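You operate a simulated robot arm through the tools that you are given. There is no shell and no other tool.

You are at the controls of a simulated robot arm. One attempt, no reset.

Task
Wipe the stain off the sill and stand the blue pot there.
Fine: on the white saucer; use the green cloth and lay it back; set the pot down softly. Set down upright: pot holding a fern. What is to be rubbed or washed off counts as gone when no trace of it is left.
Where things are to end (x, y in the base frame): white saucer within 60 mm of [940, 110].

Only the result counts: the job must be done as asked and must still hold three seconds after the hand-in. Knocking over, shifting, dropping, spilling or breaking anything else fails it. Flat cloth is picked up by pressing the open fingertips on it (5 to 10 N) and closing them slowly along it; thin cloth reads only 2 to 8 mm in the jaws.

Robot
A 6-joint arm with a three-finger gripper, fixed in place. Base frame: the origin is at the foot of the arm, x ahead of it, y to its left, z up. Readings come in mm, degrees, newtons and seconds.
Its first joint turns from -166.0 to 166.0 degrees. Payload 4.89 kg.
The tool frame sits at the grasp point between the pads (the TCP): z along the fingers, y along the line on which they close. The tips reach 30 mm beyond it. Largest opening 164 mm; the body of the gripper starts 125 mm behind the TCP.
Orientation is that of the tool frame in the base frame, as a unit quaternion [w, x, y, z]. With the fingers straight down and closing along the base's y, the tool's x points along the base's -x, its y along +y and its z along -z.

Tools
- The arm moves only by the tool nudge_tool. Its argument "commands" is a list of rows, each a list of 6 numbers: the shift along the tool's x, y, z in mm, then the turn, a rotation vector about the tool's x, y, z in degrees. In form: [[tx, ty, tz, wx, wy, wz], ...]. A call has 1 to 20 rows; each row shifts and turns the commanded pose from where the row before left it, along the tool's axes as they then stand. "jaw" is the gripper command, from -1 (shut) to 1 (fully open), values between in proportion, set as the call begins (left out, the last holds). Each row takes 0.2 s and may step no farther than 50 mm and 8.6 degrees from the row before; otherwise, or with a gripper value out of range, the whole call is refused. Where a pose cannot be reached the arm comes as near as it can. A force on the tool above 40 N (or 10 N above the force at the start of the call, whichever is more), or a blocked arm, ends the call early, and 0.2 s more pass. The fingers move at their own pace (about 108 mm/s each) and stop on an object; they squeeze with about 31 N. The grip force told is the motor's: it shows also when the fingers shut on nothing. Time passes only in rows, and 0.2 s behind the last, so rows that do not move let the fingers close. The reply holds the time, the measured pose of the TCP, the force on the tool along the base axes, the opening and the grip force, in the units named above and with some noise, with the torque about the TCP (base axes, N m) and any sound that the robot's microphone picked up.
- Cameras (640 x 400 px; columns grow to the right, rows downward): "scene" is fixed at [51.6, 650, 1444.3]; the picture's right is [-0.40, -0.92, 0.00], its down [-0.44, 0.19, -0.88] and it looks along [0.80, -0.35, -0.48] (base axes); focal length 367 px, centre (320, 200). "wrist" rides on the gripper at [76, -2, -152] in the tool frame; the picture's right is [0.02, 1.00, 0.00], its down [-0.88, 0.02, -0.47] and it looks along [-0.47, 0.01, 0.88] (tool axes); focal length 247 px, centre (320, 200). There is no depth. A picture from a camera that has moved, and an enlarged one, comes with that camera's place and axes in the base frame and with its lens.
- grab_frame(camera): a new picture of that camera. It takes no simulated time.
- slide_trunk(by): slides the trunk up (or, below 0, down) by that many mm; the arm rides with it, the base frame stays. It gives what a move gives, with no picture.
- enlarge(camera, box): a new picture of the part [left, top, right, bottom] of that camera's present view, enlarged. It takes no simulated time.
- finish_job(): hands the job in; it is judged then, once.

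Places have to be worked out from the pictures, the camera data and where the tool is seen. Open the gripper and draw the arm clear of the work before you hand the job in, unless the task says otherwise.

The tools are called after "Request:" as a command line: name --pt "numbers of a row" for each row, then --argument value for the rest, lists and objects as JSON in quotes. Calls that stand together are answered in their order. nudge_tool: Moves the arm, as the interface text tells. Its arguments: {"type":"object","properties":{"commands":{"type":"array"},"jaw":{"type":"number"}},"required":["commands"]} The other tools are called the same way: slide_trunk (by) slides the trunk up or down; grab_frame (camera) takes a picture; enlarge (camera, box) takes an enlarged picture of a part of a camera's view; finish_job () hands the job in.

At the start:

```text
time: 0.0
eef_pos: [584.6, 238.3, 1135.2]
tool_rot: [0.0, 0.0, 1.0, 0.0]
wrist_force: [0.4, -0.6, 0.4]
wrist_torque: [-0.05, 0.02, 0.0]
grip_width: 164.1
gripper_force: 0.0
trunk travel left (down, up): [-175.0, 215.0]
```

scene: 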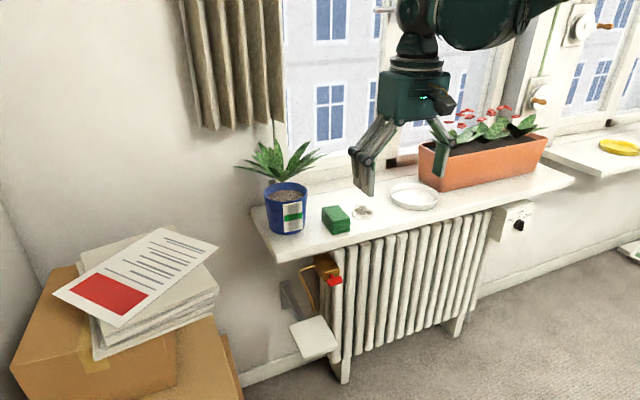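
wrist: 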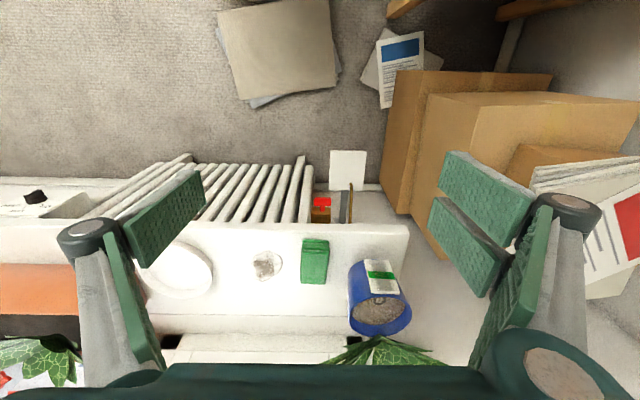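

I'll start by looking closely at the sill area in both cameras to locate the pot, cloth, stain and saucer.

Request:
enlarge --camera "scene" --box '[230, 120, 470, 270]'

Request:
enlarge --camera "wrist" --box '[130, 200, 430, 388]'

```text
2.67 times, centred on (350, 195) of scene
camera zoom: at [51.6, 650.0, 1444.3], right [-0.4, -0.92, 0.0], down [-0.44, 0.19, -0.88], along [0.8, -0.35, -0.48], focal length 978 px, centre (240, 213)
```

zoom: 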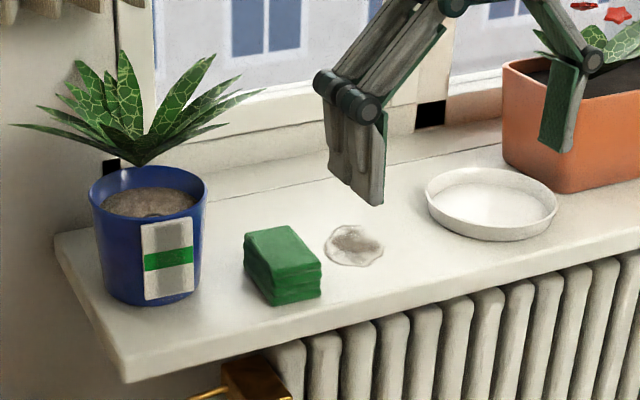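

```text
2.13 times, centred on (280, 294) of wrist
camera zoom: at [508.1, 235.2, 1287.0], right [-0.02, 1.0, 0.0], down [0.88, 0.02, 0.47], along [0.47, 0.01, -0.88], focal length 526 px, centre (405, 0)
```

zoom: 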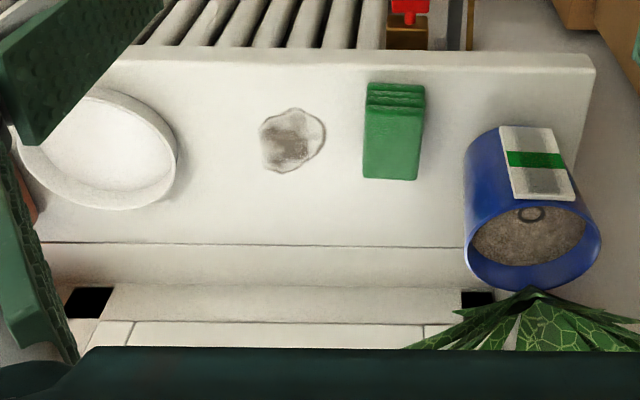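

The sill top is at about z≈845. The stain is near (924,119), the cloth block near (893,231) and about 35 mm high, the saucer near (920,-78), and the pot near (949,368). I'll move the hand closer in free air so the wrist camera can refine these.

Request:
nudge_tool --pt "-40 0 20 0 0 0" --pt "-40 0 20 0 0 0" --pt "-40 0 20 0 0 0" --pt "-40 0 20 0 0 0" --pt "-40 0 20 0 0 0" --pt "0 0 0 0 0 0"

```text
time: 1.4
eef_pos: [787.7, 237.4, 1036.2]
tool_rot: [0.0, 0.0, 1.0, -0.001]
wrist_force: [1.1, 0.0, -1.0]
wrist_torque: [-0.06, 0.07, 0.0]
grip_width: 163.9
gripper_force: 0.1
trunk travel left (down, up): [-175.0, 215.0]
```

The hand is at (788,237,1036). I'll take pictures from here to refine where things are and see how the fern leaves spread.

Request:
grab_frame --camera "wrist"

Request:
grab_frame --camera "scene"

Request:
enlarge --camera "scene" --box '[230, 120, 390, 260]'

```text
taken
camera wrist: at [710.7, 235.6, 1187.5], right [-0.02, 1.0, 0.0], down [0.88, 0.02, 0.47], along [0.47, 0.01, -0.88], focal length 247 px, centre (320, 200)
```

wrist: 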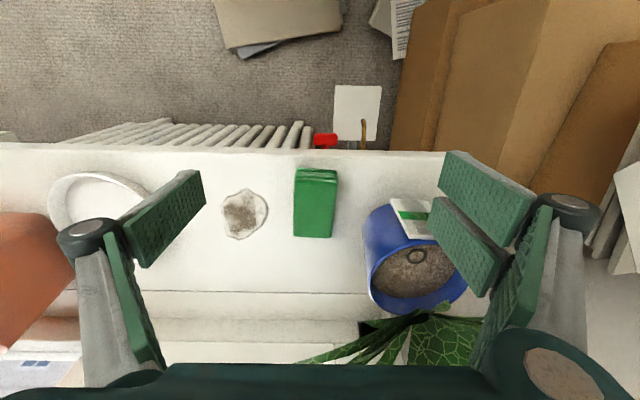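

```text
taken
```

scene: 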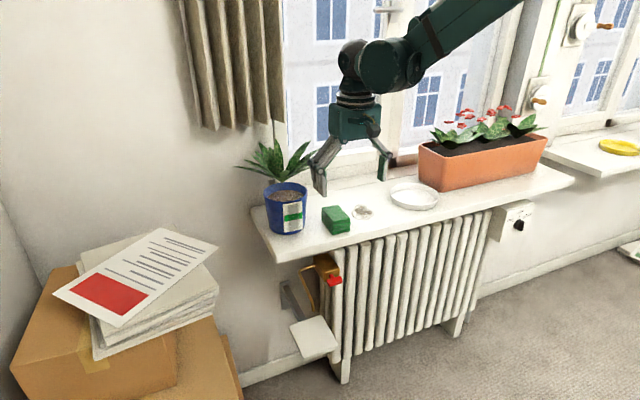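

```text
2.86 times, centred on (310, 190) of scene
camera zoom: at [51.6, 650.0, 1444.3], right [-0.4, -0.92, 0.0], down [-0.44, 0.19, -0.88], along [0.8, -0.35, -0.48], focal length 1048 px, centre (349, 229)
```

zoom: 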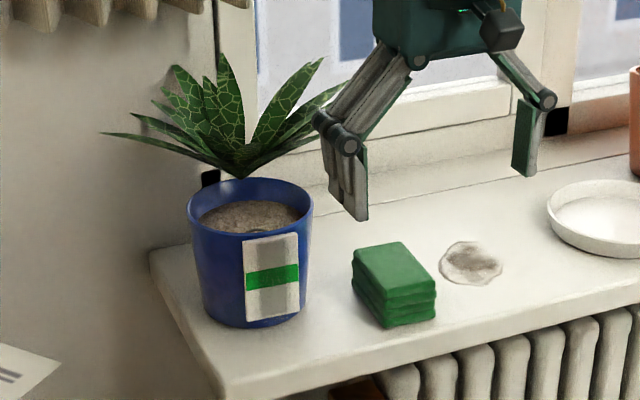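

The fern leans back toward the window, well behind the cloth, so the space above the cloth is clear. I'll zoom in on the cloth, stain and saucer in the wrist view.

Request:
enlarge --camera "wrist" --box '[200, 140, 360, 260]'

Request:
enlarge --camera "wrist" --box '[340, 180, 500, 300]'

Request:
enlarge --camera "scene" --box '[370, 130, 560, 240]'

```text
3.33 times, centred on (280, 200) of wrist
camera zoom: at [710.7, 235.6, 1187.5], right [-0.02, 1.0, 0.0], down [0.88, 0.02, 0.47], along [0.47, 0.01, -0.88], focal length 823 px, centre (453, 200)
```

zoom: 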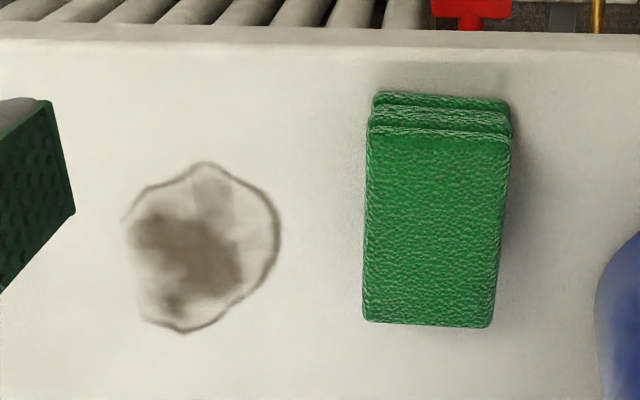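

```text
3.33 times, centred on (420, 240) of wrist
camera zoom: at [710.7, 235.6, 1187.5], right [-0.02, 1.0, 0.0], down [0.88, 0.02, 0.47], along [0.47, 0.01, -0.88], focal length 823 px, centre (-13, 67)
```

zoom: 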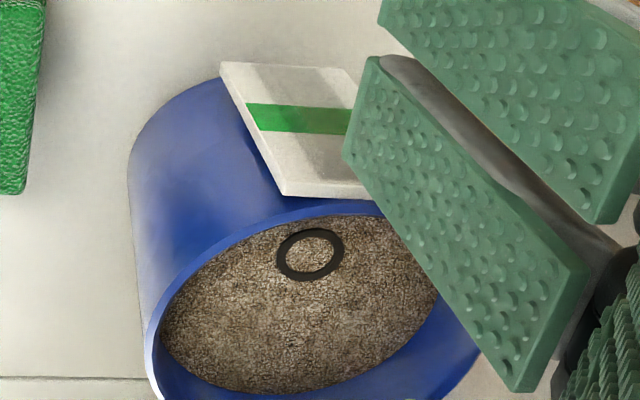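

```text
3.37 times, centred on (465, 185) of scene
camera zoom: at [51.6, 650.0, 1444.3], right [-0.4, -0.92, 0.0], down [-0.44, 0.19, -0.88], along [0.8, -0.35, -0.48], focal length 1236 px, centre (-168, 250)
```

zoom: 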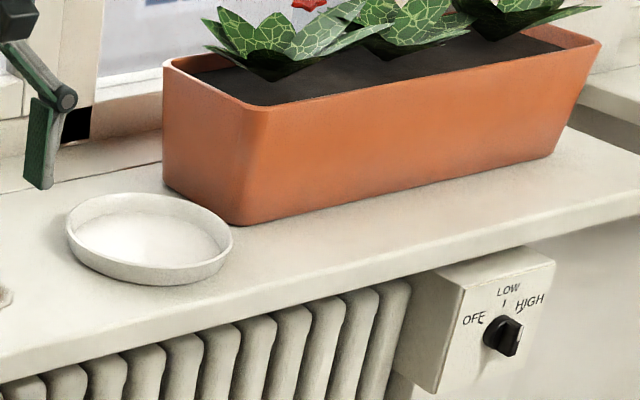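

Refined estimates: the cloth block spans x≈844–942 and y≈201–260, with its top at z≈880. The stain spans x≈876–974 and y≈79–156 on a sill at z≈845. I'll move above the cloth centre, narrow the jaws to about 90 mm and go partway down.

Request:
nudge_tool --pt "-35 -2.3 0 0 0 0" --pt "-35 -2.3 0 0 0 0" --pt "-35 -2.3 0 0 0 0" --pt "0 0 40 0 0 0" --pt "0 0 40 0 0 0" --pt "0 0 26 0 0 0" --pt "0 0 0 0 0 0" --jaw 0.1

Request:
grab_frame --camera "scene"

Request:
grab_frame --camera "wrist"

```text
time: 3.0
eef_pos: [888.9, 232.6, 930.8]
tool_rot: [0.0, 0.0, 1.0, 0.0]
wrist_force: [-0.5, 0.0, -0.2]
wrist_torque: [-0.01, 0.05, 0.0]
grip_width: 90.5
gripper_force: 0.1
trunk travel left (down, up): [-175.0, 215.0]
```

```text
taken
```

scene: 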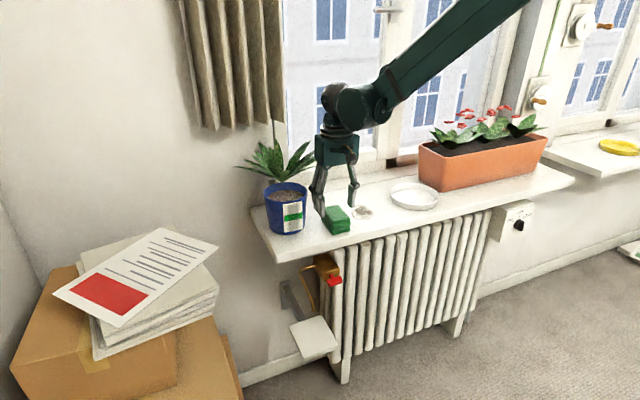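

```text
taken
camera wrist: at [813.2, 229.2, 1082.3], right [-0.02, 1.0, 0.0], down [0.88, 0.02, 0.47], along [0.47, 0.01, -0.88], focal length 247 px, centre (320, 200)
```

wrist: 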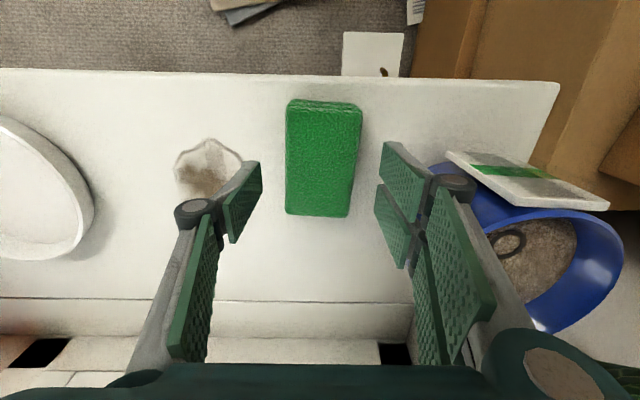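

The cloth sits centred between the fingers (centre ≈ (890,231), fingers at (889,232)). I'll descend so the tips are about 12 mm above the sill, then close on the block.

Request:
nudge_tool --pt "0 1 15 0 0 0" --pt "0 0 15 0 0 0" --pt "0 0 8 0 0 0" --pt "0 0 6 0 0 0" --pt "0 0 0 0 0 0"

Request:
enlarge --camera "scene" --box '[270, 120, 390, 250]'

Request:
grab_frame --camera "wrist"

```text
time: 4.2
eef_pos: [888.9, 232.8, 884.2]
tool_rot: [-0.001, 0.001, 1.0, 0.0]
wrist_force: [0.4, -0.5, -0.3]
wrist_torque: [-0.02, 0.01, 0.0]
grip_width: 90.5
gripper_force: 0.1
trunk travel left (down, up): [-175.0, 215.0]
```

```text
3.08 times, centred on (330, 185) of scene
camera zoom: at [51.6, 650.0, 1444.3], right [-0.4, -0.92, 0.0], down [-0.44, 0.19, -0.88], along [0.8, -0.35, -0.48], focal length 1129 px, centre (289, 246)
```

zoom: 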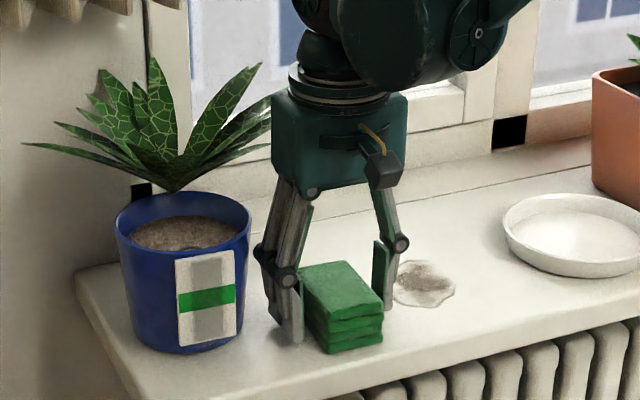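

```text
taken
camera wrist: at [813.3, 230.2, 1037.4], right [-0.02, 1.0, 0.0], down [0.88, 0.02, 0.47], along [0.47, 0.01, -0.88], focal length 247 px, centre (320, 200)
```

wrist: 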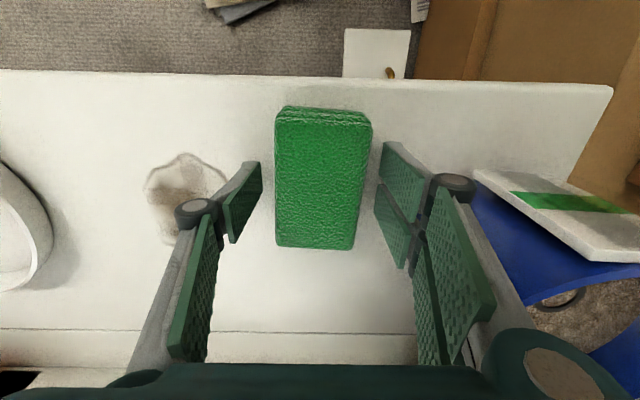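

The fingers straddle the block with no contact. Closing now to grip it.

Request:
nudge_tool --pt "0 0 0 0 0 0" --pt "0 0 0 0 0 0" --pt "0 0 0 0 0 0" --pt "0 0 0 0 0 0" --jaw -0.5

```text
time: 5.2
eef_pos: [890.0, 231.9, 886.6]
tool_rot: [0.0, 0.0, 1.0, 0.0]
wrist_force: [0.1, -0.5, 1.7]
wrist_torque: [0.02, 0.06, 0.02]
grip_width: 59.3
gripper_force: 31.2
trunk travel left (down, up): [-175.0, 215.0]
```

It's gripped at 59.3 mm with 31 N. I'll lift 30 mm and check the hold.

Request:
nudge_tool --pt "0 0 -6 0 0 0" --pt "0 0 -12 0 0 0" --pt "0 0 -12 0 0 0" --pt "0 0 0 0 0 0"

Request:
enlarge --camera "scene" --box '[270, 120, 390, 250]'

Request:
grab_frame --camera "wrist"

```text
time: 6.2
eef_pos: [890.9, 231.4, 915.6]
tool_rot: [-0.001, -0.001, 1.0, -0.001]
wrist_force: [0.8, -0.6, -1.3]
wrist_torque: [0.01, -0.02, -0.01]
grip_width: 59.1
gripper_force: 31.4
trunk travel left (down, up): [-175.0, 215.0]
```

```text
3.08 times, centred on (330, 185) of scene
camera zoom: at [51.6, 650.0, 1444.3], right [-0.4, -0.92, 0.0], down [-0.44, 0.19, -0.88], along [0.8, -0.35, -0.48], focal length 1129 px, centre (289, 246)
```

zoom: 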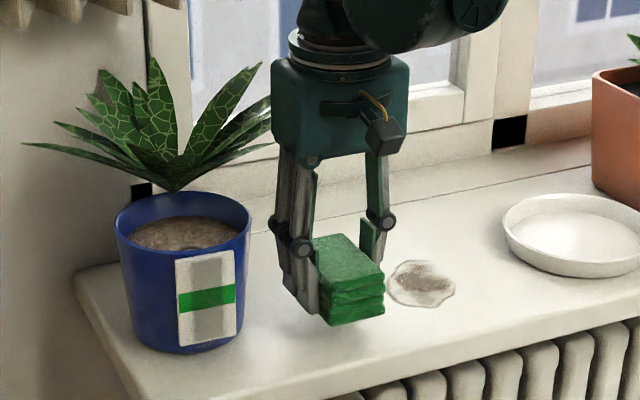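

```text
taken
camera wrist: at [814.1, 229.9, 1067.3], right [-0.02, 1.0, 0.0], down [0.88, 0.02, 0.47], along [0.47, 0.01, -0.88], focal length 247 px, centre (320, 200)
```

wrist: 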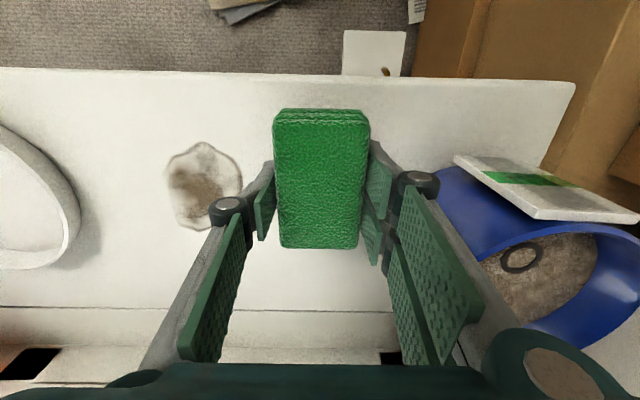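

The cloth is held firmly and level. I'll carry it above the stain's right side, then lower until it almost touches.

Request:
nudge_tool --pt "-2.5 -38 0 0 0 0" --pt "-2.5 -38 0 0 0 0" --pt "-2.5 -38 0 0 0 0" --pt "-2.5 -36 0 0 0 0" --pt "0 0 14 0 0 0" --pt "0 0 10 0 0 0" --pt "0 0 0 0 0 0"

```text
time: 7.8
eef_pos: [899.3, 81.0, 890.1]
tool_rot: [0.001, 0.0, 1.0, -0.001]
wrist_force: [0.5, 0.3, -0.3]
wrist_torque: [0.02, -0.01, 0.0]
grip_width: 59.2
gripper_force: 30.7
trunk travel left (down, up): [-175.0, 215.0]
```

The hand is at (899,81,890) with no contact yet. Lowering in small steps until a light pressing force shows.

Request:
nudge_tool --pt "0 0 1.5 0 0 0" --pt "0 0 1.5 0 0 0" --pt "0 0 1.5 0 0 0" --pt "0 0 0 0 0 0"

```text
time: 8.8
eef_pos: [899.5, 80.9, 885.7]
tool_rot: [-0.001, -0.002, 1.0, 0.0]
wrist_force: [-0.4, 0.4, -0.8]
wrist_torque: [0.04, -0.03, 0.04]
grip_width: 59.3
gripper_force: 31.0
trunk travel left (down, up): [-175.0, 215.0]
```

No contact force yet at z≈885.7, so I'll keep going down gently.

Request:
nudge_tool --pt "0 0 1 0 0 0" --pt "0 0 1 0 0 0" --pt "0 0 0 0 0 0"

```text
time: 9.6
eef_pos: [898.9, 80.5, 885.3]
tool_rot: [0.0, 0.0, 1.0, -0.001]
wrist_force: [3.6, 0.0, 16.6]
wrist_torque: [0.06, 0.02, 0.04]
grip_width: 59.1
gripper_force: 30.6
trunk travel left (down, up): [-175.0, 215.0]
```

Contact is made at about 16 N. I'll ease off slightly and wipe back and forth across the near half of the stain.

Request:
nudge_tool --pt "0 0 -0.4 0 0 0" --pt "0 15 0 0 0 0" --pt "0 15 0 0 0 0" --pt "0 15 0 0 0 0" --pt "0 15 0 0 0 0" --pt "0 15 0 0 0 0" --pt "0 0 0 0 0 0" --pt "0 -15 0 0 0 0" --pt "0 -15 0 0 0 0" --pt "0 -15 0 0 0 0" --pt "0 -15 0 0 0 0" --pt "0 -15 0 0 0 0" --pt "0 0 0 0 0 0"

Request:
enlarge --camera "scene" --box '[300, 120, 460, 250]'

Request:
grab_frame --camera "wrist"

```text
time: 12.4
eef_pos: [897.6, 81.5, 884.7]
tool_rot: [-0.001, 0.0, 1.0, 0.0]
wrist_force: [-0.7, 1.8, 8.8]
wrist_torque: [0.12, 0.01, 0.02]
grip_width: 59.1
gripper_force: 31.2
trunk travel left (down, up): [-175.0, 215.0]
```

```text
3.08 times, centred on (380, 185) of scene
camera zoom: at [51.6, 650.0, 1444.3], right [-0.4, -0.92, 0.0], down [-0.44, 0.19, -0.88], along [0.8, -0.35, -0.48], focal length 1129 px, centre (135, 246)
```

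zoom: 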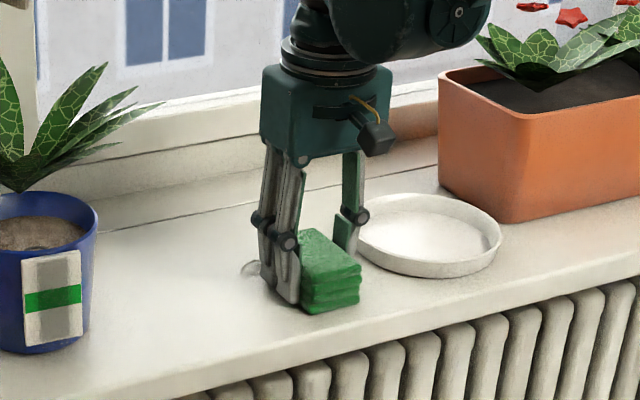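

```text
taken
camera wrist: at [821.5, 78.3, 1037.4], right [-0.02, 1.0, 0.0], down [0.88, 0.02, 0.47], along [0.47, 0.01, -0.88], focal length 247 px, centre (320, 200)
```

wrist: 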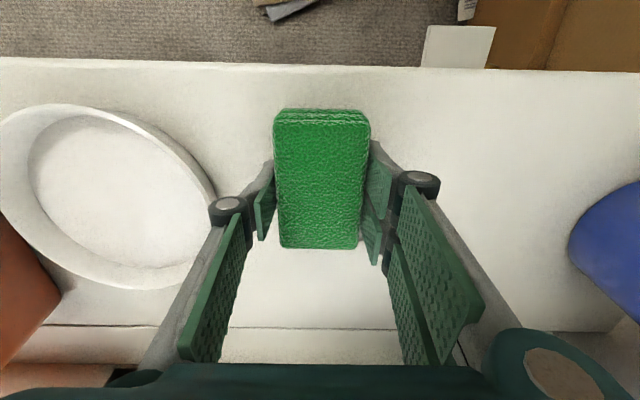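

The near part is wiped clean. Now the far half, with passes at x≈925 and x≈950.

Request:
nudge_tool --pt "-13 0 0 0 0 0" --pt "-13 0 0 0 0 0" --pt "0 15 0 0 0 0" --pt "0 15 0 0 0 0" --pt "0 15 0 0 0 0" --pt "0 15 0 0 0 0" --pt "0 15 0 0 0 0" --pt "0 0 0 0 0 0" --pt "-13 0 0 0 0 0" --pt "-13 0 0 0 0 0" --pt "0 -15 0 0 0 0" --pt "0 -15 0 0 0 0" --pt "0 -15 0 0 0 0" --pt "0 -15 0 0 0 0" --pt "0 -15 0 0 0 0" --pt "0 0 0 0 0 0"

Request:
enlarge --camera "scene" --box '[300, 120, 460, 250]'

Request:
grab_frame --camera "wrist"

```text
time: 15.8
eef_pos: [950.4, 81.0, 884.8]
tool_rot: [0.0, -0.001, 1.0, 0.0]
wrist_force: [1.8, 5.4, 14.6]
wrist_torque: [0.23, 0.06, 0.04]
grip_width: 59.0
gripper_force: 31.1
trunk travel left (down, up): [-175.0, 215.0]
```

```text
3.08 times, centred on (380, 185) of scene
camera zoom: at [51.6, 650.0, 1444.3], right [-0.4, -0.92, 0.0], down [-0.44, 0.19, -0.88], along [0.8, -0.35, -0.48], focal length 1129 px, centre (135, 246)
```

zoom: 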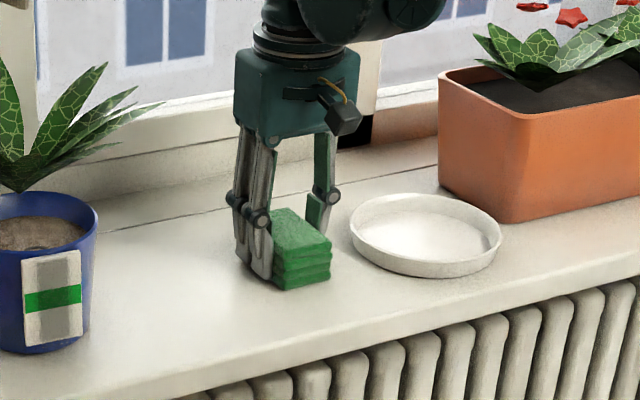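

```text
taken
camera wrist: at [874.2, 78.8, 1037.3], right [-0.02, 1.0, 0.0], down [0.88, 0.02, 0.47], along [0.47, 0.01, -0.88], focal length 247 px, centre (320, 200)
```

wrist: 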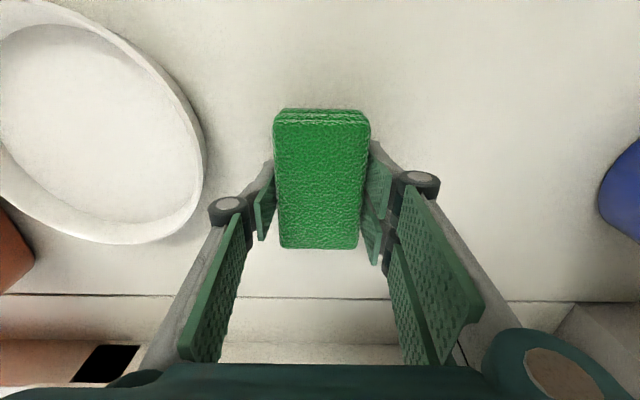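

It looks clean so far. One more full pass back over the area for safety, then I'll lift and inspect.

Request:
nudge_tool --pt "0 15 0 0 0 0" --pt "0 15 0 0 0 0" --pt "0 15 0 0 0 0" --pt "0 15 0 0 0 0" --pt "0 18 0 0 0 0" --pt "13 0 0 0 0 0" --pt "13 0 0 0 0 0" --pt "13 0 0 0 0 0" --pt "13 0 0 0 0 0" --pt "13 0 0 0 0 0" --pt "0 -15 0 0 0 0" --pt "0 -15 0 0 0 0" --pt "0 -15 0 0 0 0" --pt "0 -15 0 0 0 0" --pt "0 -15 0 0 0 0" --pt "0 0 0 0 0 0" --pt "0 0 -10 0 0 0" --pt "0 0 -20 0 0 0" --pt "0 0 0 0 0 0"

```text
time: 19.8
eef_pos: [886.8, 86.3, 915.0]
tool_rot: [0.0, 0.0, 1.0, 0.001]
wrist_force: [-0.6, -0.1, 0.0]
wrist_torque: [0.0, -0.03, -0.02]
grip_width: 58.8
gripper_force: 31.1
trunk travel left (down, up): [-175.0, 215.0]
```

Lifted. I'll carry the cloth back above its original place (890.5,231.7) and inspect the wiped area from there.

Request:
nudge_tool --pt "-1 36.5 0 0 0 0" --pt "-1 36.5 0 0 0 0" --pt "-1 36.5 0 0 0 0" --pt "-1 36 0 0 0 0" --pt "0 0 0 0 0 0"

Request:
enlarge --camera "scene" --box '[300, 150, 440, 250]'

Request:
enlarge --camera "wrist" --box '[60, 60, 300, 260]'

```text
time: 21.0
eef_pos: [890.3, 232.3, 915.3]
tool_rot: [-0.001, -0.001, 1.0, 0.0]
wrist_force: [0.5, 0.1, -1.2]
wrist_torque: [-0.04, 0.01, -0.02]
grip_width: 58.9
gripper_force: 31.4
trunk travel left (down, up): [-175.0, 215.0]
```

```text
4.00 times, centred on (370, 200) of scene
camera zoom: at [51.6, 650.0, 1444.3], right [-0.4, -0.92, 0.0], down [-0.44, 0.19, -0.88], along [0.8, -0.35, -0.48], focal length 1468 px, centre (120, 200)
```

zoom: 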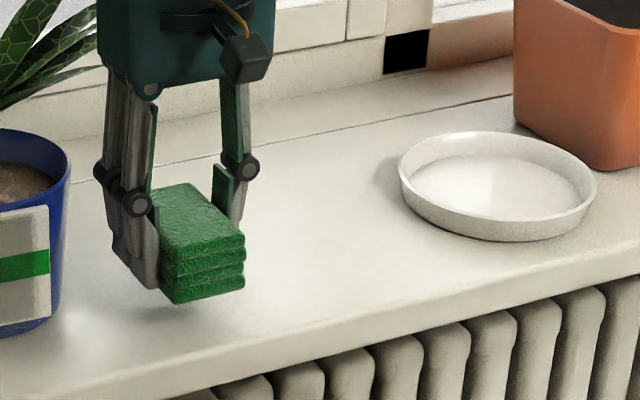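

```text
2.00 times, centred on (180, 160) of wrist
camera zoom: at [813.6, 229.5, 1067.0], right [-0.02, 1.0, 0.0], down [0.88, 0.02, 0.47], along [0.47, 0.01, -0.88], focal length 494 px, centre (600, 280)
```

zoom: 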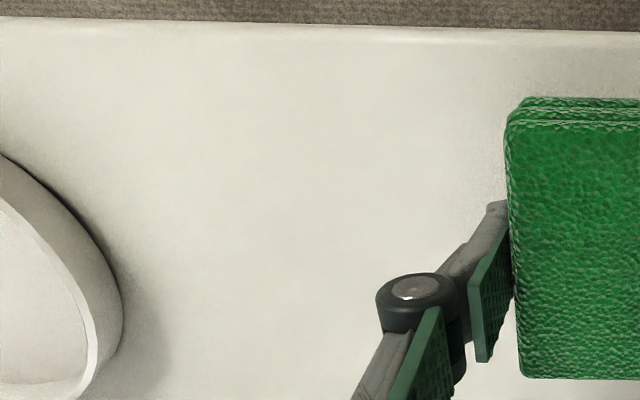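

The sill shows no trace of the stain. Now lowering the cloth onto its original spot.

Request:
nudge_tool --pt "0 -0.5 12 0 0 0" --pt "0 0 10 0 0 0" --pt "0 0 4 0 0 0" --pt "0 0 2 0 0 0" --pt "0 0 1 0 0 0" --pt "0 0 0.7 0 0 0" --pt "0 0 0 0 0 0"

```text
time: 22.6
eef_pos: [890.5, 230.2, 885.9]
tool_rot: [0.0, 0.0, 1.0, -0.001]
wrist_force: [0.3, 0.0, 0.8]
wrist_torque: [-0.01, -0.02, 0.02]
grip_width: 58.8
gripper_force: 31.4
trunk travel left (down, up): [-175.0, 215.0]
```

Request:
nudge_tool --pt "0 0 0.7 0 0 0" --pt "0 0 0.5 0 0 0" --pt "0 0 0 0 0 0"

```text
time: 23.4
eef_pos: [891.0, 230.3, 885.2]
tool_rot: [0.001, 0.0, 1.0, 0.001]
wrist_force: [-0.2, -0.1, 0.6]
wrist_torque: [0.0, 0.01, 0.0]
grip_width: 58.8
gripper_force: 30.9
trunk travel left (down, up): [-175.0, 215.0]
```

No real contact force yet at z≈885, so I'll go down another millimetre gently.

Request:
nudge_tool --pt "0 0 0.6 0 0 0" --pt "0 0 0 0 0 0"

```text
time: 24.0
eef_pos: [890.0, 229.7, 885.0]
tool_rot: [0.0, 0.0, 1.0, 0.001]
wrist_force: [3.1, 0.1, 4.9]
wrist_torque: [0.06, -0.06, 0.0]
grip_width: 59.1
gripper_force: 31.1
trunk travel left (down, up): [-175.0, 215.0]
```

The cloth is resting on the sill at about 5 N. Opening the jaws modestly to release it.

Request:
nudge_tool --pt "0 0 0 0 0 0" --pt "0 0 0 0 0 0" --pt "0 0 0 0 0 0" --jaw 0.05

Request:
nudge_tool --pt "0 0 -10 0 0 0" --pt "0 0 -30 0 0 0" --pt "0 0 -40 0 0 0" --pt "0 0 -40 0 0 0" --pt "0 0 -40 0 0 0" --pt "0 0 0 0 0 0"

Request:
enlarge --camera "scene" --box '[230, 100, 470, 250]'

Request:
grab_frame --camera "wrist"

```text
time: 24.8
eef_pos: [889.6, 228.8, 884.8]
tool_rot: [0.0, 0.0, 1.0, -0.001]
wrist_force: [0.7, 0.6, 0.2]
wrist_torque: [-0.01, 0.0, 0.03]
grip_width: 86.2
gripper_force: 0.0
trunk travel left (down, up): [-175.0, 215.0]
```

```text
time: 26.2
eef_pos: [889.8, 228.3, 1045.2]
tool_rot: [0.001, 0.0, 1.0, 0.0]
wrist_force: [0.2, -0.2, 0.1]
wrist_torque: [0.0, -0.04, 0.01]
grip_width: 86.3
gripper_force: 0.0
trunk travel left (down, up): [-175.0, 215.0]
```

```text
2.67 times, centred on (350, 175) of scene
camera zoom: at [51.6, 650.0, 1444.3], right [-0.4, -0.92, 0.0], down [-0.44, 0.19, -0.88], along [0.8, -0.35, -0.48], focal length 978 px, centre (240, 267)
```

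zoom: 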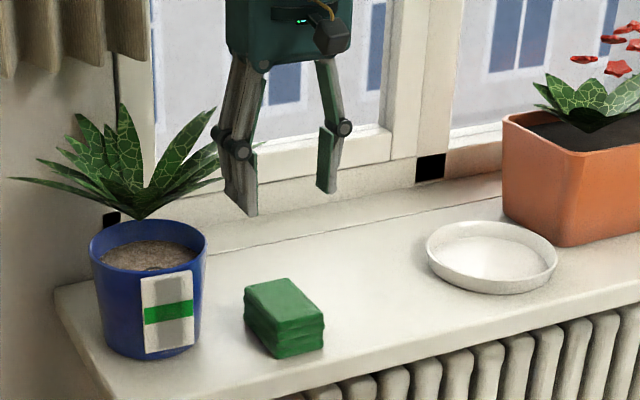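

```text
taken
camera wrist: at [814.0, 227.2, 1197.2], right [-0.02, 1.0, 0.0], down [0.88, 0.02, 0.47], along [0.47, 0.01, -0.88], focal length 247 px, centre (320, 200)
```

wrist: 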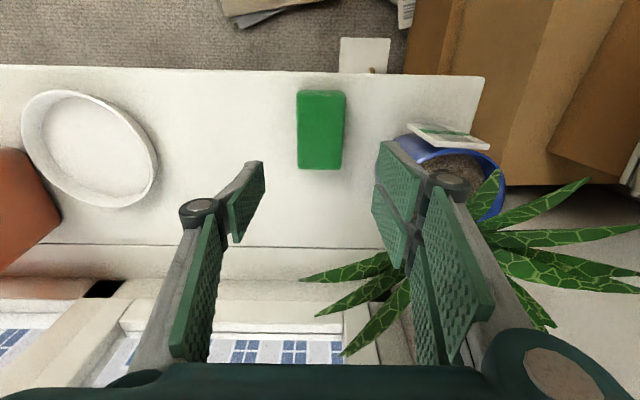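

The cloth is back on its original spot and the stain is gone. The saucer is at about (929,-83), roughly 167 mm across with a 20 mm high rim. That is too wide to span, so I'll pinch its +y rim. Moving above that rim with the jaws at about 45 mm.

Request:
nudge_tool --pt "-6.5 -38.5 0 0 0 0" --pt "-6.5 -38.5 0 0 0 0" --pt "-6.5 -38.5 0 0 0 0" --pt "-6.5 -38.5 0 0 0 0" --pt "-6.5 -38.5 0 0 0 0" --pt "-6.5 -38.5 0 0 0 0" --pt "0 0 40 0 0 0" --pt "0 0 35 0 0 0" --pt "0 0 0 0 0 0" --jaw -0.45

Request:
grab_frame --camera "wrist"

Request:
enlarge --camera "scene" --box '[310, 100, 470, 230]'

```text
time: 28.2
eef_pos: [927.3, -3.6, 970.4]
tool_rot: [-0.001, 0.0, 1.0, 0.0]
wrist_force: [0.6, -0.2, -0.7]
wrist_torque: [0.03, 0.08, 0.0]
grip_width: 45.3
gripper_force: 0.1
trunk travel left (down, up): [-175.0, 215.0]
```

```text
taken
camera wrist: at [851.8, -5.8, 1122.7], right [-0.02, 1.0, 0.0], down [0.88, 0.02, 0.47], along [0.47, 0.01, -0.88], focal length 247 px, centre (320, 200)
```

wrist: 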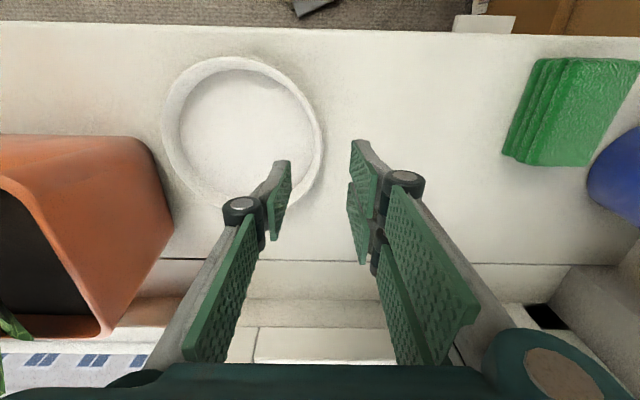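

```text
3.08 times, centred on (390, 165) of scene
camera zoom: at [51.6, 650.0, 1444.3], right [-0.4, -0.92, 0.0], down [-0.44, 0.19, -0.88], along [0.8, -0.35, -0.48], focal length 1129 px, centre (105, 308)
```

zoom: 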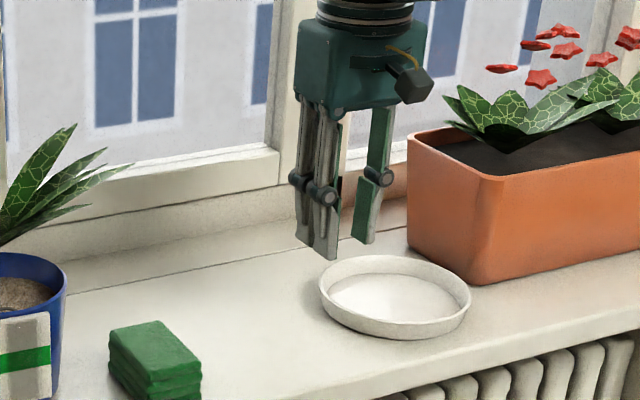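

The saucer's +y rim is at y≈-1 directly under the jaws, with its centre at about (927,-83). I'll descend so the tips sit a few mm above the sill and saucer floor.

Request:
nudge_tool --pt "0 0 30 0 0 0" --pt "0 0 25 0 0 0" --pt "0 0 15 0 0 0" --pt "0 0 8 0 0 0" --pt "0 0 4 0 0 0" --pt "0 0 2 0 0 0" --pt "0 0 0 0 0 0"

Request:
enlarge --camera "scene" --box '[350, 140, 450, 220]'

Request:
grab_frame --camera "wrist"

```text
time: 29.8
eef_pos: [928.9, -2.0, 886.2]
tool_rot: [-0.001, 0.0, 1.0, 0.0]
wrist_force: [-0.4, 0.0, 0.0]
wrist_torque: [0.02, 0.0, 0.03]
grip_width: 45.2
gripper_force: 0.1
trunk travel left (down, up): [-175.0, 215.0]
```

```text
5.00 times, centred on (400, 180) of scene
camera zoom: at [51.6, 650.0, 1444.3], right [-0.4, -0.92, 0.0], down [-0.44, 0.19, -0.88], along [0.8, -0.35, -0.48], focal length 1835 px, centre (-80, 300)
```

zoom: 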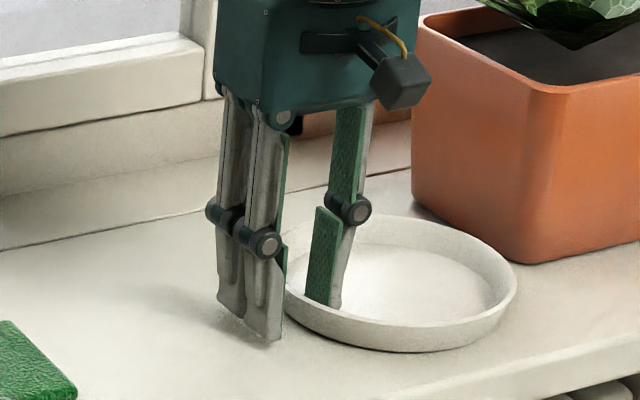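

```text
taken
camera wrist: at [852.5, -4.0, 1038.0], right [-0.02, 1.0, 0.0], down [0.88, 0.02, 0.47], along [0.47, 0.01, -0.88], focal length 247 px, centre (320, 200)
```

wrist: 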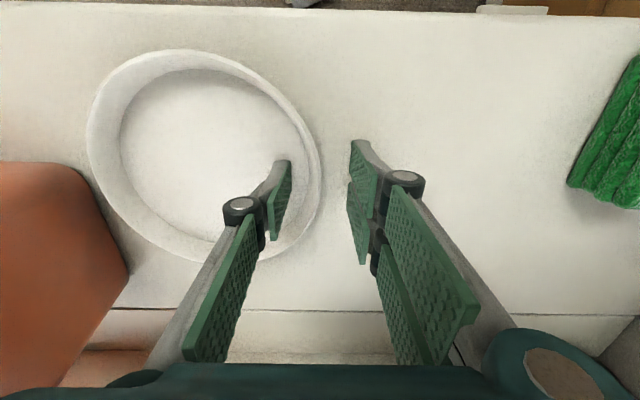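

The inner finger is inside the saucer and the outer one is outside. I'll go 3 mm lower, then close in stages on the rim.

Request:
nudge_tool --pt "0 0 2 0 0 0" --pt "0 0 1 0 0 0" --pt "0 0 0 0 0 0" --jaw -0.8

Request:
nudge_tool --pt "0 0 0 0 0 0" --pt "0 0 0 0 0 0" --pt "0 0 0 0 0 0" --jaw -0.98

Request:
enlarge --camera "scene" --box '[350, 140, 450, 220]'

Request:
grab_frame --camera "wrist"

```text
time: 30.6
eef_pos: [928.9, -1.7, 883.4]
tool_rot: [0.0, 0.0, 1.0, 0.0]
wrist_force: [3.4, -5.8, 33.3]
wrist_torque: [-0.6, -0.1, 0.09]
grip_width: 16.6
gripper_force: 1.0
trunk travel left (down, up): [-175.0, 215.0]
```

```text
time: 31.4
eef_pos: [928.1, -1.3, 884.2]
tool_rot: [0.002, 0.0, 1.0, 0.001]
wrist_force: [5.1, -9.2, 41.4]
wrist_torque: [-1.24, -0.27, -0.43]
grip_width: 15.2
gripper_force: 31.0
trunk travel left (down, up): [-175.0, 215.0]
```

```text
5.00 times, centred on (400, 180) of scene
camera zoom: at [51.6, 650.0, 1444.3], right [-0.4, -0.92, 0.0], down [-0.44, 0.19, -0.88], along [0.8, -0.35, -0.48], focal length 1835 px, centre (-80, 300)
```

zoom: 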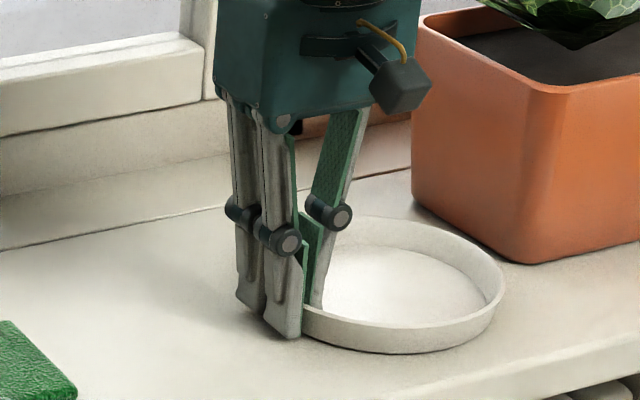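

```text
taken
camera wrist: at [851.8, -3.6, 1035.9], right [-0.02, 1.0, 0.0], down [0.88, 0.02, 0.47], along [0.47, 0.01, -0.88], focal length 247 px, centre (320, 200)
```

wrist: 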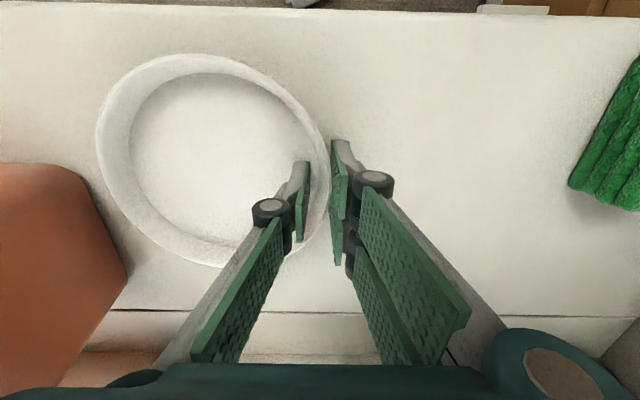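

Closing pressed the inner tip onto the sloped wall (about 40 N upward). I'll relieve that by rising a few mm while keeping the pinch.

Request:
nudge_tool --pt "0 0 -1 0 0 0" --pt "0 0 -1 0 0 0" --pt "0 0 0 0 0 0"

```text
time: 32.2
eef_pos: [927.5, -2.4, 883.4]
tool_rot: [0.0, 0.0, 1.0, -0.001]
wrist_force: [-2.3, -2.4, 15.2]
wrist_torque: [-0.98, -0.37, -0.5]
grip_width: 15.2
gripper_force: 31.2
trunk travel left (down, up): [-175.0, 215.0]
```

The force dropped to 15 N. Another small rise to bring it near zero.

Request:
nudge_tool --pt "0 0 -1 0 0 0" --pt "0 0 0 0 0 0"

Request:
enlarge --camera "scene" --box '[350, 140, 450, 220]'

```text
time: 32.8
eef_pos: [929.6, -1.5, 885.1]
tool_rot: [0.001, -0.001, 1.0, -0.001]
wrist_force: [-1.9, 0.6, 2.5]
wrist_torque: [-0.43, -0.18, -0.16]
grip_width: 12.1
gripper_force: 30.7
trunk travel left (down, up): [-175.0, 215.0]
```

```text
5.00 times, centred on (400, 180) of scene
camera zoom: at [51.6, 650.0, 1444.3], right [-0.4, -0.92, 0.0], down [-0.44, 0.19, -0.88], along [0.8, -0.35, -0.48], focal length 1835 px, centre (-80, 300)
```

zoom: 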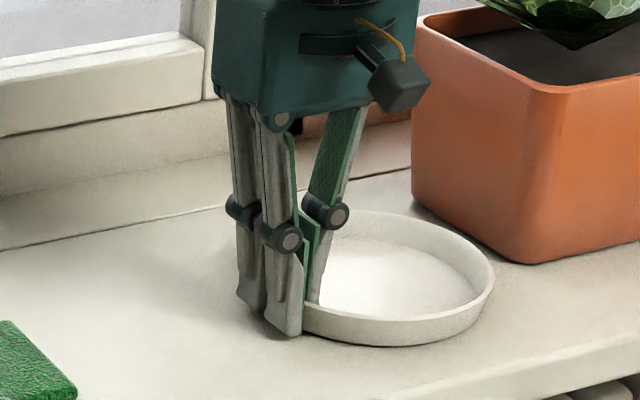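

The upward force is now only 2.5 N, and the rim is firmly pinched with the saucer essentially resting on the sill. I'll tow it gently toward +y and check partway.

Request:
nudge_tool --pt "0 5 0 0 0 0" --pt "0 10 0 0 0 0" --pt "0 10 0 0 0 0" --pt "0 10 0 0 0 0" --pt "0 10 0 0 0 0" --pt "0 10 0 0 0 0" --pt "0 5 0 0 0 0" --pt "0 0 0 0 0 0"

Request:
enlarge --camera "scene" --box '[310, 140, 450, 240]'

Request:
grab_frame --camera "wrist"

```text
time: 34.6
eef_pos: [929.6, 57.2, 883.7]
tool_rot: [0.001, 0.0, 1.0, 0.001]
wrist_force: [-1.4, -1.7, 3.4]
wrist_torque: [-0.62, -0.28, -0.13]
grip_width: 11.8
gripper_force: 31.2
trunk travel left (down, up): [-175.0, 215.0]
```

```text
4.00 times, centred on (380, 190) of scene
camera zoom: at [51.6, 650.0, 1444.3], right [-0.4, -0.92, 0.0], down [-0.44, 0.19, -0.88], along [0.8, -0.35, -0.48], focal length 1468 px, centre (80, 240)
```

zoom: 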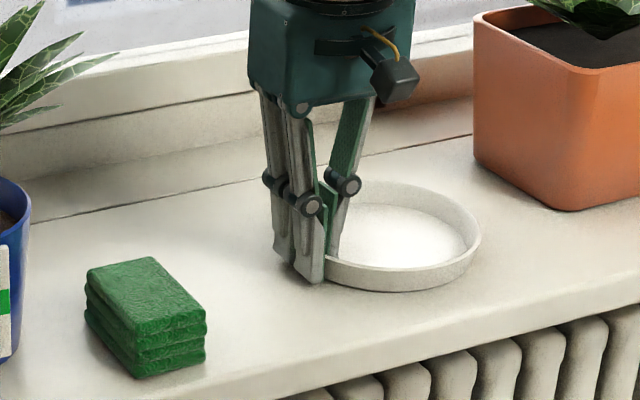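

```text
taken
camera wrist: at [852.9, 55.4, 1036.6], right [-0.02, 1.0, 0.0], down [0.88, 0.02, 0.47], along [0.47, 0.01, -0.88], focal length 247 px, centre (320, 200)
```

wrist: 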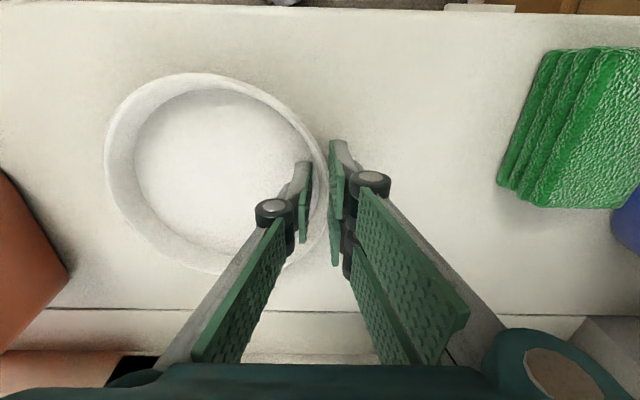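

The tow is going smoothly. The saucer centre is now about (939,-19). Continuing about 106 mm further, which leaves its edge clear of the cloth.

Request:
nudge_tool --pt "0 6 0 0 0 0" --pt "0 10 0 0 0 0" --pt "0 10 0 0 0 0" --pt "0 10 0 0 0 0" --pt "0 10 0 0 0 0" --pt "0 10 0 0 0 0" --pt "0 10 0 0 0 0" --pt "0 10 0 0 0 0" --pt "0 10 0 0 0 0" --pt "0 10 0 0 0 0" --pt "0 6 0 0 0 0" --pt "0 4 0 0 0 0" --pt "0 0 0 0 0 0"

Request:
enlarge --camera "scene" --box '[290, 140, 430, 240]'

Request:
grab_frame --camera "wrist"

```text
time: 37.4
eef_pos: [928.7, 166.7, 884.9]
tool_rot: [0.0, 0.0, 1.0, -0.001]
wrist_force: [0.2, -2.0, 3.6]
wrist_torque: [-0.61, -0.21, -0.09]
grip_width: 11.5
gripper_force: 31.4
trunk travel left (down, up): [-175.0, 215.0]
```

```text
4.00 times, centred on (360, 190) of scene
camera zoom: at [51.6, 650.0, 1444.3], right [-0.4, -0.92, 0.0], down [-0.44, 0.19, -0.88], along [0.8, -0.35, -0.48], focal length 1468 px, centre (160, 240)
```

zoom: 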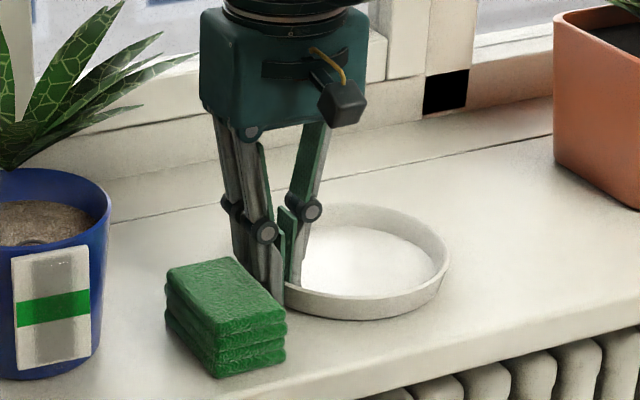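

```text
taken
camera wrist: at [853.0, 163.3, 1036.6], right [-0.02, 1.0, 0.0], down [0.88, 0.02, 0.47], along [0.47, 0.01, -0.88], focal length 247 px, centre (320, 200)
```

wrist: 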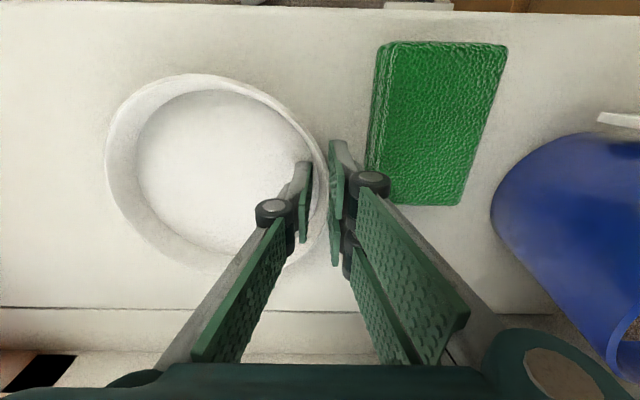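

The saucer is near (939,90), the cloth hasn't moved, and there's a small gap to it. I'll open the jaws slightly to release the rim.

Request:
nudge_tool --pt "0 0 0.4 0 0 0" --pt "0 0 0 0 0 0"

Request:
nudge_tool --pt "0 0 0 0 0 0" --pt "0 0 0 0 0 0" --jaw -0.7

```text
time: 38.0
eef_pos: [929.1, 165.5, 884.4]
tool_rot: [0.0, -0.001, 1.0, 0.0]
wrist_force: [-2.2, 3.4, 9.2]
wrist_torque: [-0.46, 0.01, -0.15]
grip_width: 11.5
gripper_force: 31.0
trunk travel left (down, up): [-175.0, 215.0]
```

```text
time: 38.6
eef_pos: [928.9, 165.6, 884.4]
tool_rot: [0.001, 0.0, 1.0, 0.0]
wrist_force: [0.0, 1.4, 5.4]
wrist_torque: [-0.05, -0.01, -0.01]
grip_width: 25.4
gripper_force: 0.0
trunk travel left (down, up): [-175.0, 215.0]
```

Released. Rising straight up and looking at the result.

Request:
nudge_tool --pt "0 0 -5 0 0 0" --pt "0 0 -15 0 0 0" --pt "0 0 -40 0 0 0" --pt "0 0 -40 0 0 0" --pt "0 0 -40 0 0 0" --pt "0 0 0 0 0 0"

Request:
enlarge --camera "scene" --box '[230, 120, 470, 270]'

Request:
grab_frame --camera "wrist"

```text
time: 40.0
eef_pos: [928.1, 163.4, 1022.9]
tool_rot: [0.0, 0.0, 1.0, 0.0]
wrist_force: [0.1, 0.3, -0.4]
wrist_torque: [0.03, -0.08, 0.01]
grip_width: 24.3
gripper_force: 0.0
trunk travel left (down, up): [-175.0, 215.0]
```

```text
2.67 times, centred on (350, 195) of scene
camera zoom: at [51.6, 650.0, 1444.3], right [-0.4, -0.92, 0.0], down [-0.44, 0.19, -0.88], along [0.8, -0.35, -0.48], focal length 978 px, centre (240, 213)
```

zoom: 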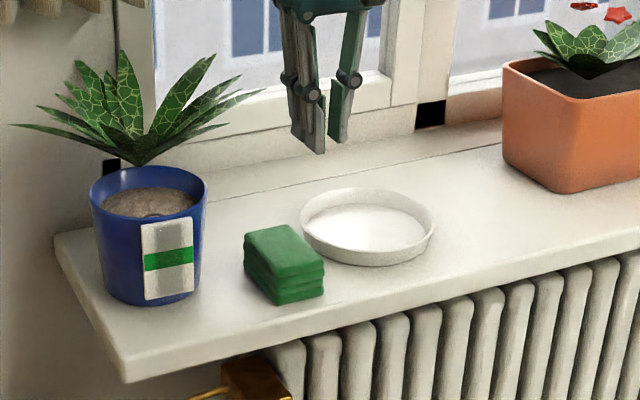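

```text
taken
camera wrist: at [851.8, 160.7, 1174.3], right [-0.02, 1.0, 0.0], down [0.88, 0.02, 0.47], along [0.47, 0.01, -0.88], focal length 247 px, centre (320, 200)
```

wrist: 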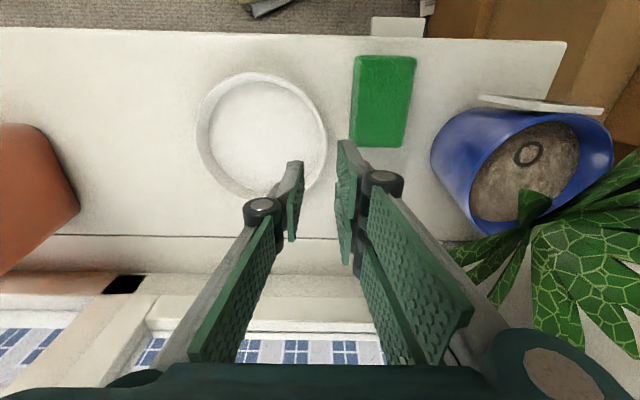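

The saucer sits at about (939,93), 17 mm from the target, and the cloth is undisturbed. Next is the pot: I'll back the hand off toward the base, open the jaws fully and pitch the tool forward for a near-horizontal grasp below the fern leaves.

Request:
nudge_tool --pt "32.6 0 -4 0 0 0" --pt "32.6 20 -4 0 0 0" --pt "32.6 36 -2 0 0 0" --pt "32.6 37 -2 0 0 0" --pt "32.6 37 -2 0 0 0" --pt "32.6 37 -2 0 0 0" --pt "32.6 36 -2 0 0 0" --pt "0 0 0 0 0 0" --jaw 1.0

Request:
grab_frame --camera "wrist"

```text
time: 41.8
eef_pos: [697.2, 371.6, 1040.9]
tool_rot: [0.0, 0.0, 1.0, 0.0]
wrist_force: [-0.1, -0.2, -0.7]
wrist_torque: [0.03, -0.04, 0.04]
grip_width: 163.7
gripper_force: 0.0
trunk travel left (down, up): [-175.0, 215.0]
```

```text
taken
camera wrist: at [621.4, 369.2, 1193.4], right [-0.02, 1.0, 0.0], down [0.88, 0.02, 0.47], along [0.47, 0.01, -0.88], focal length 247 px, centre (320, 200)
```

wrist: 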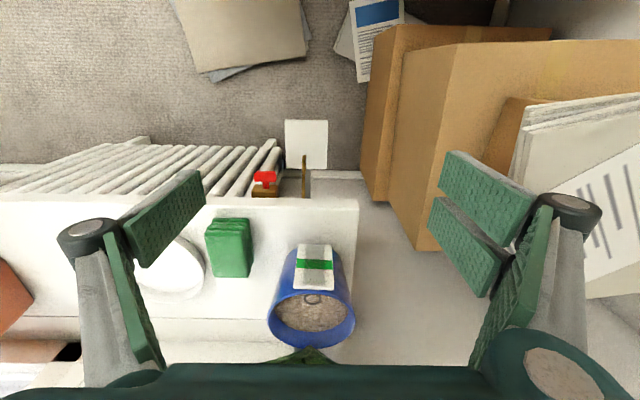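

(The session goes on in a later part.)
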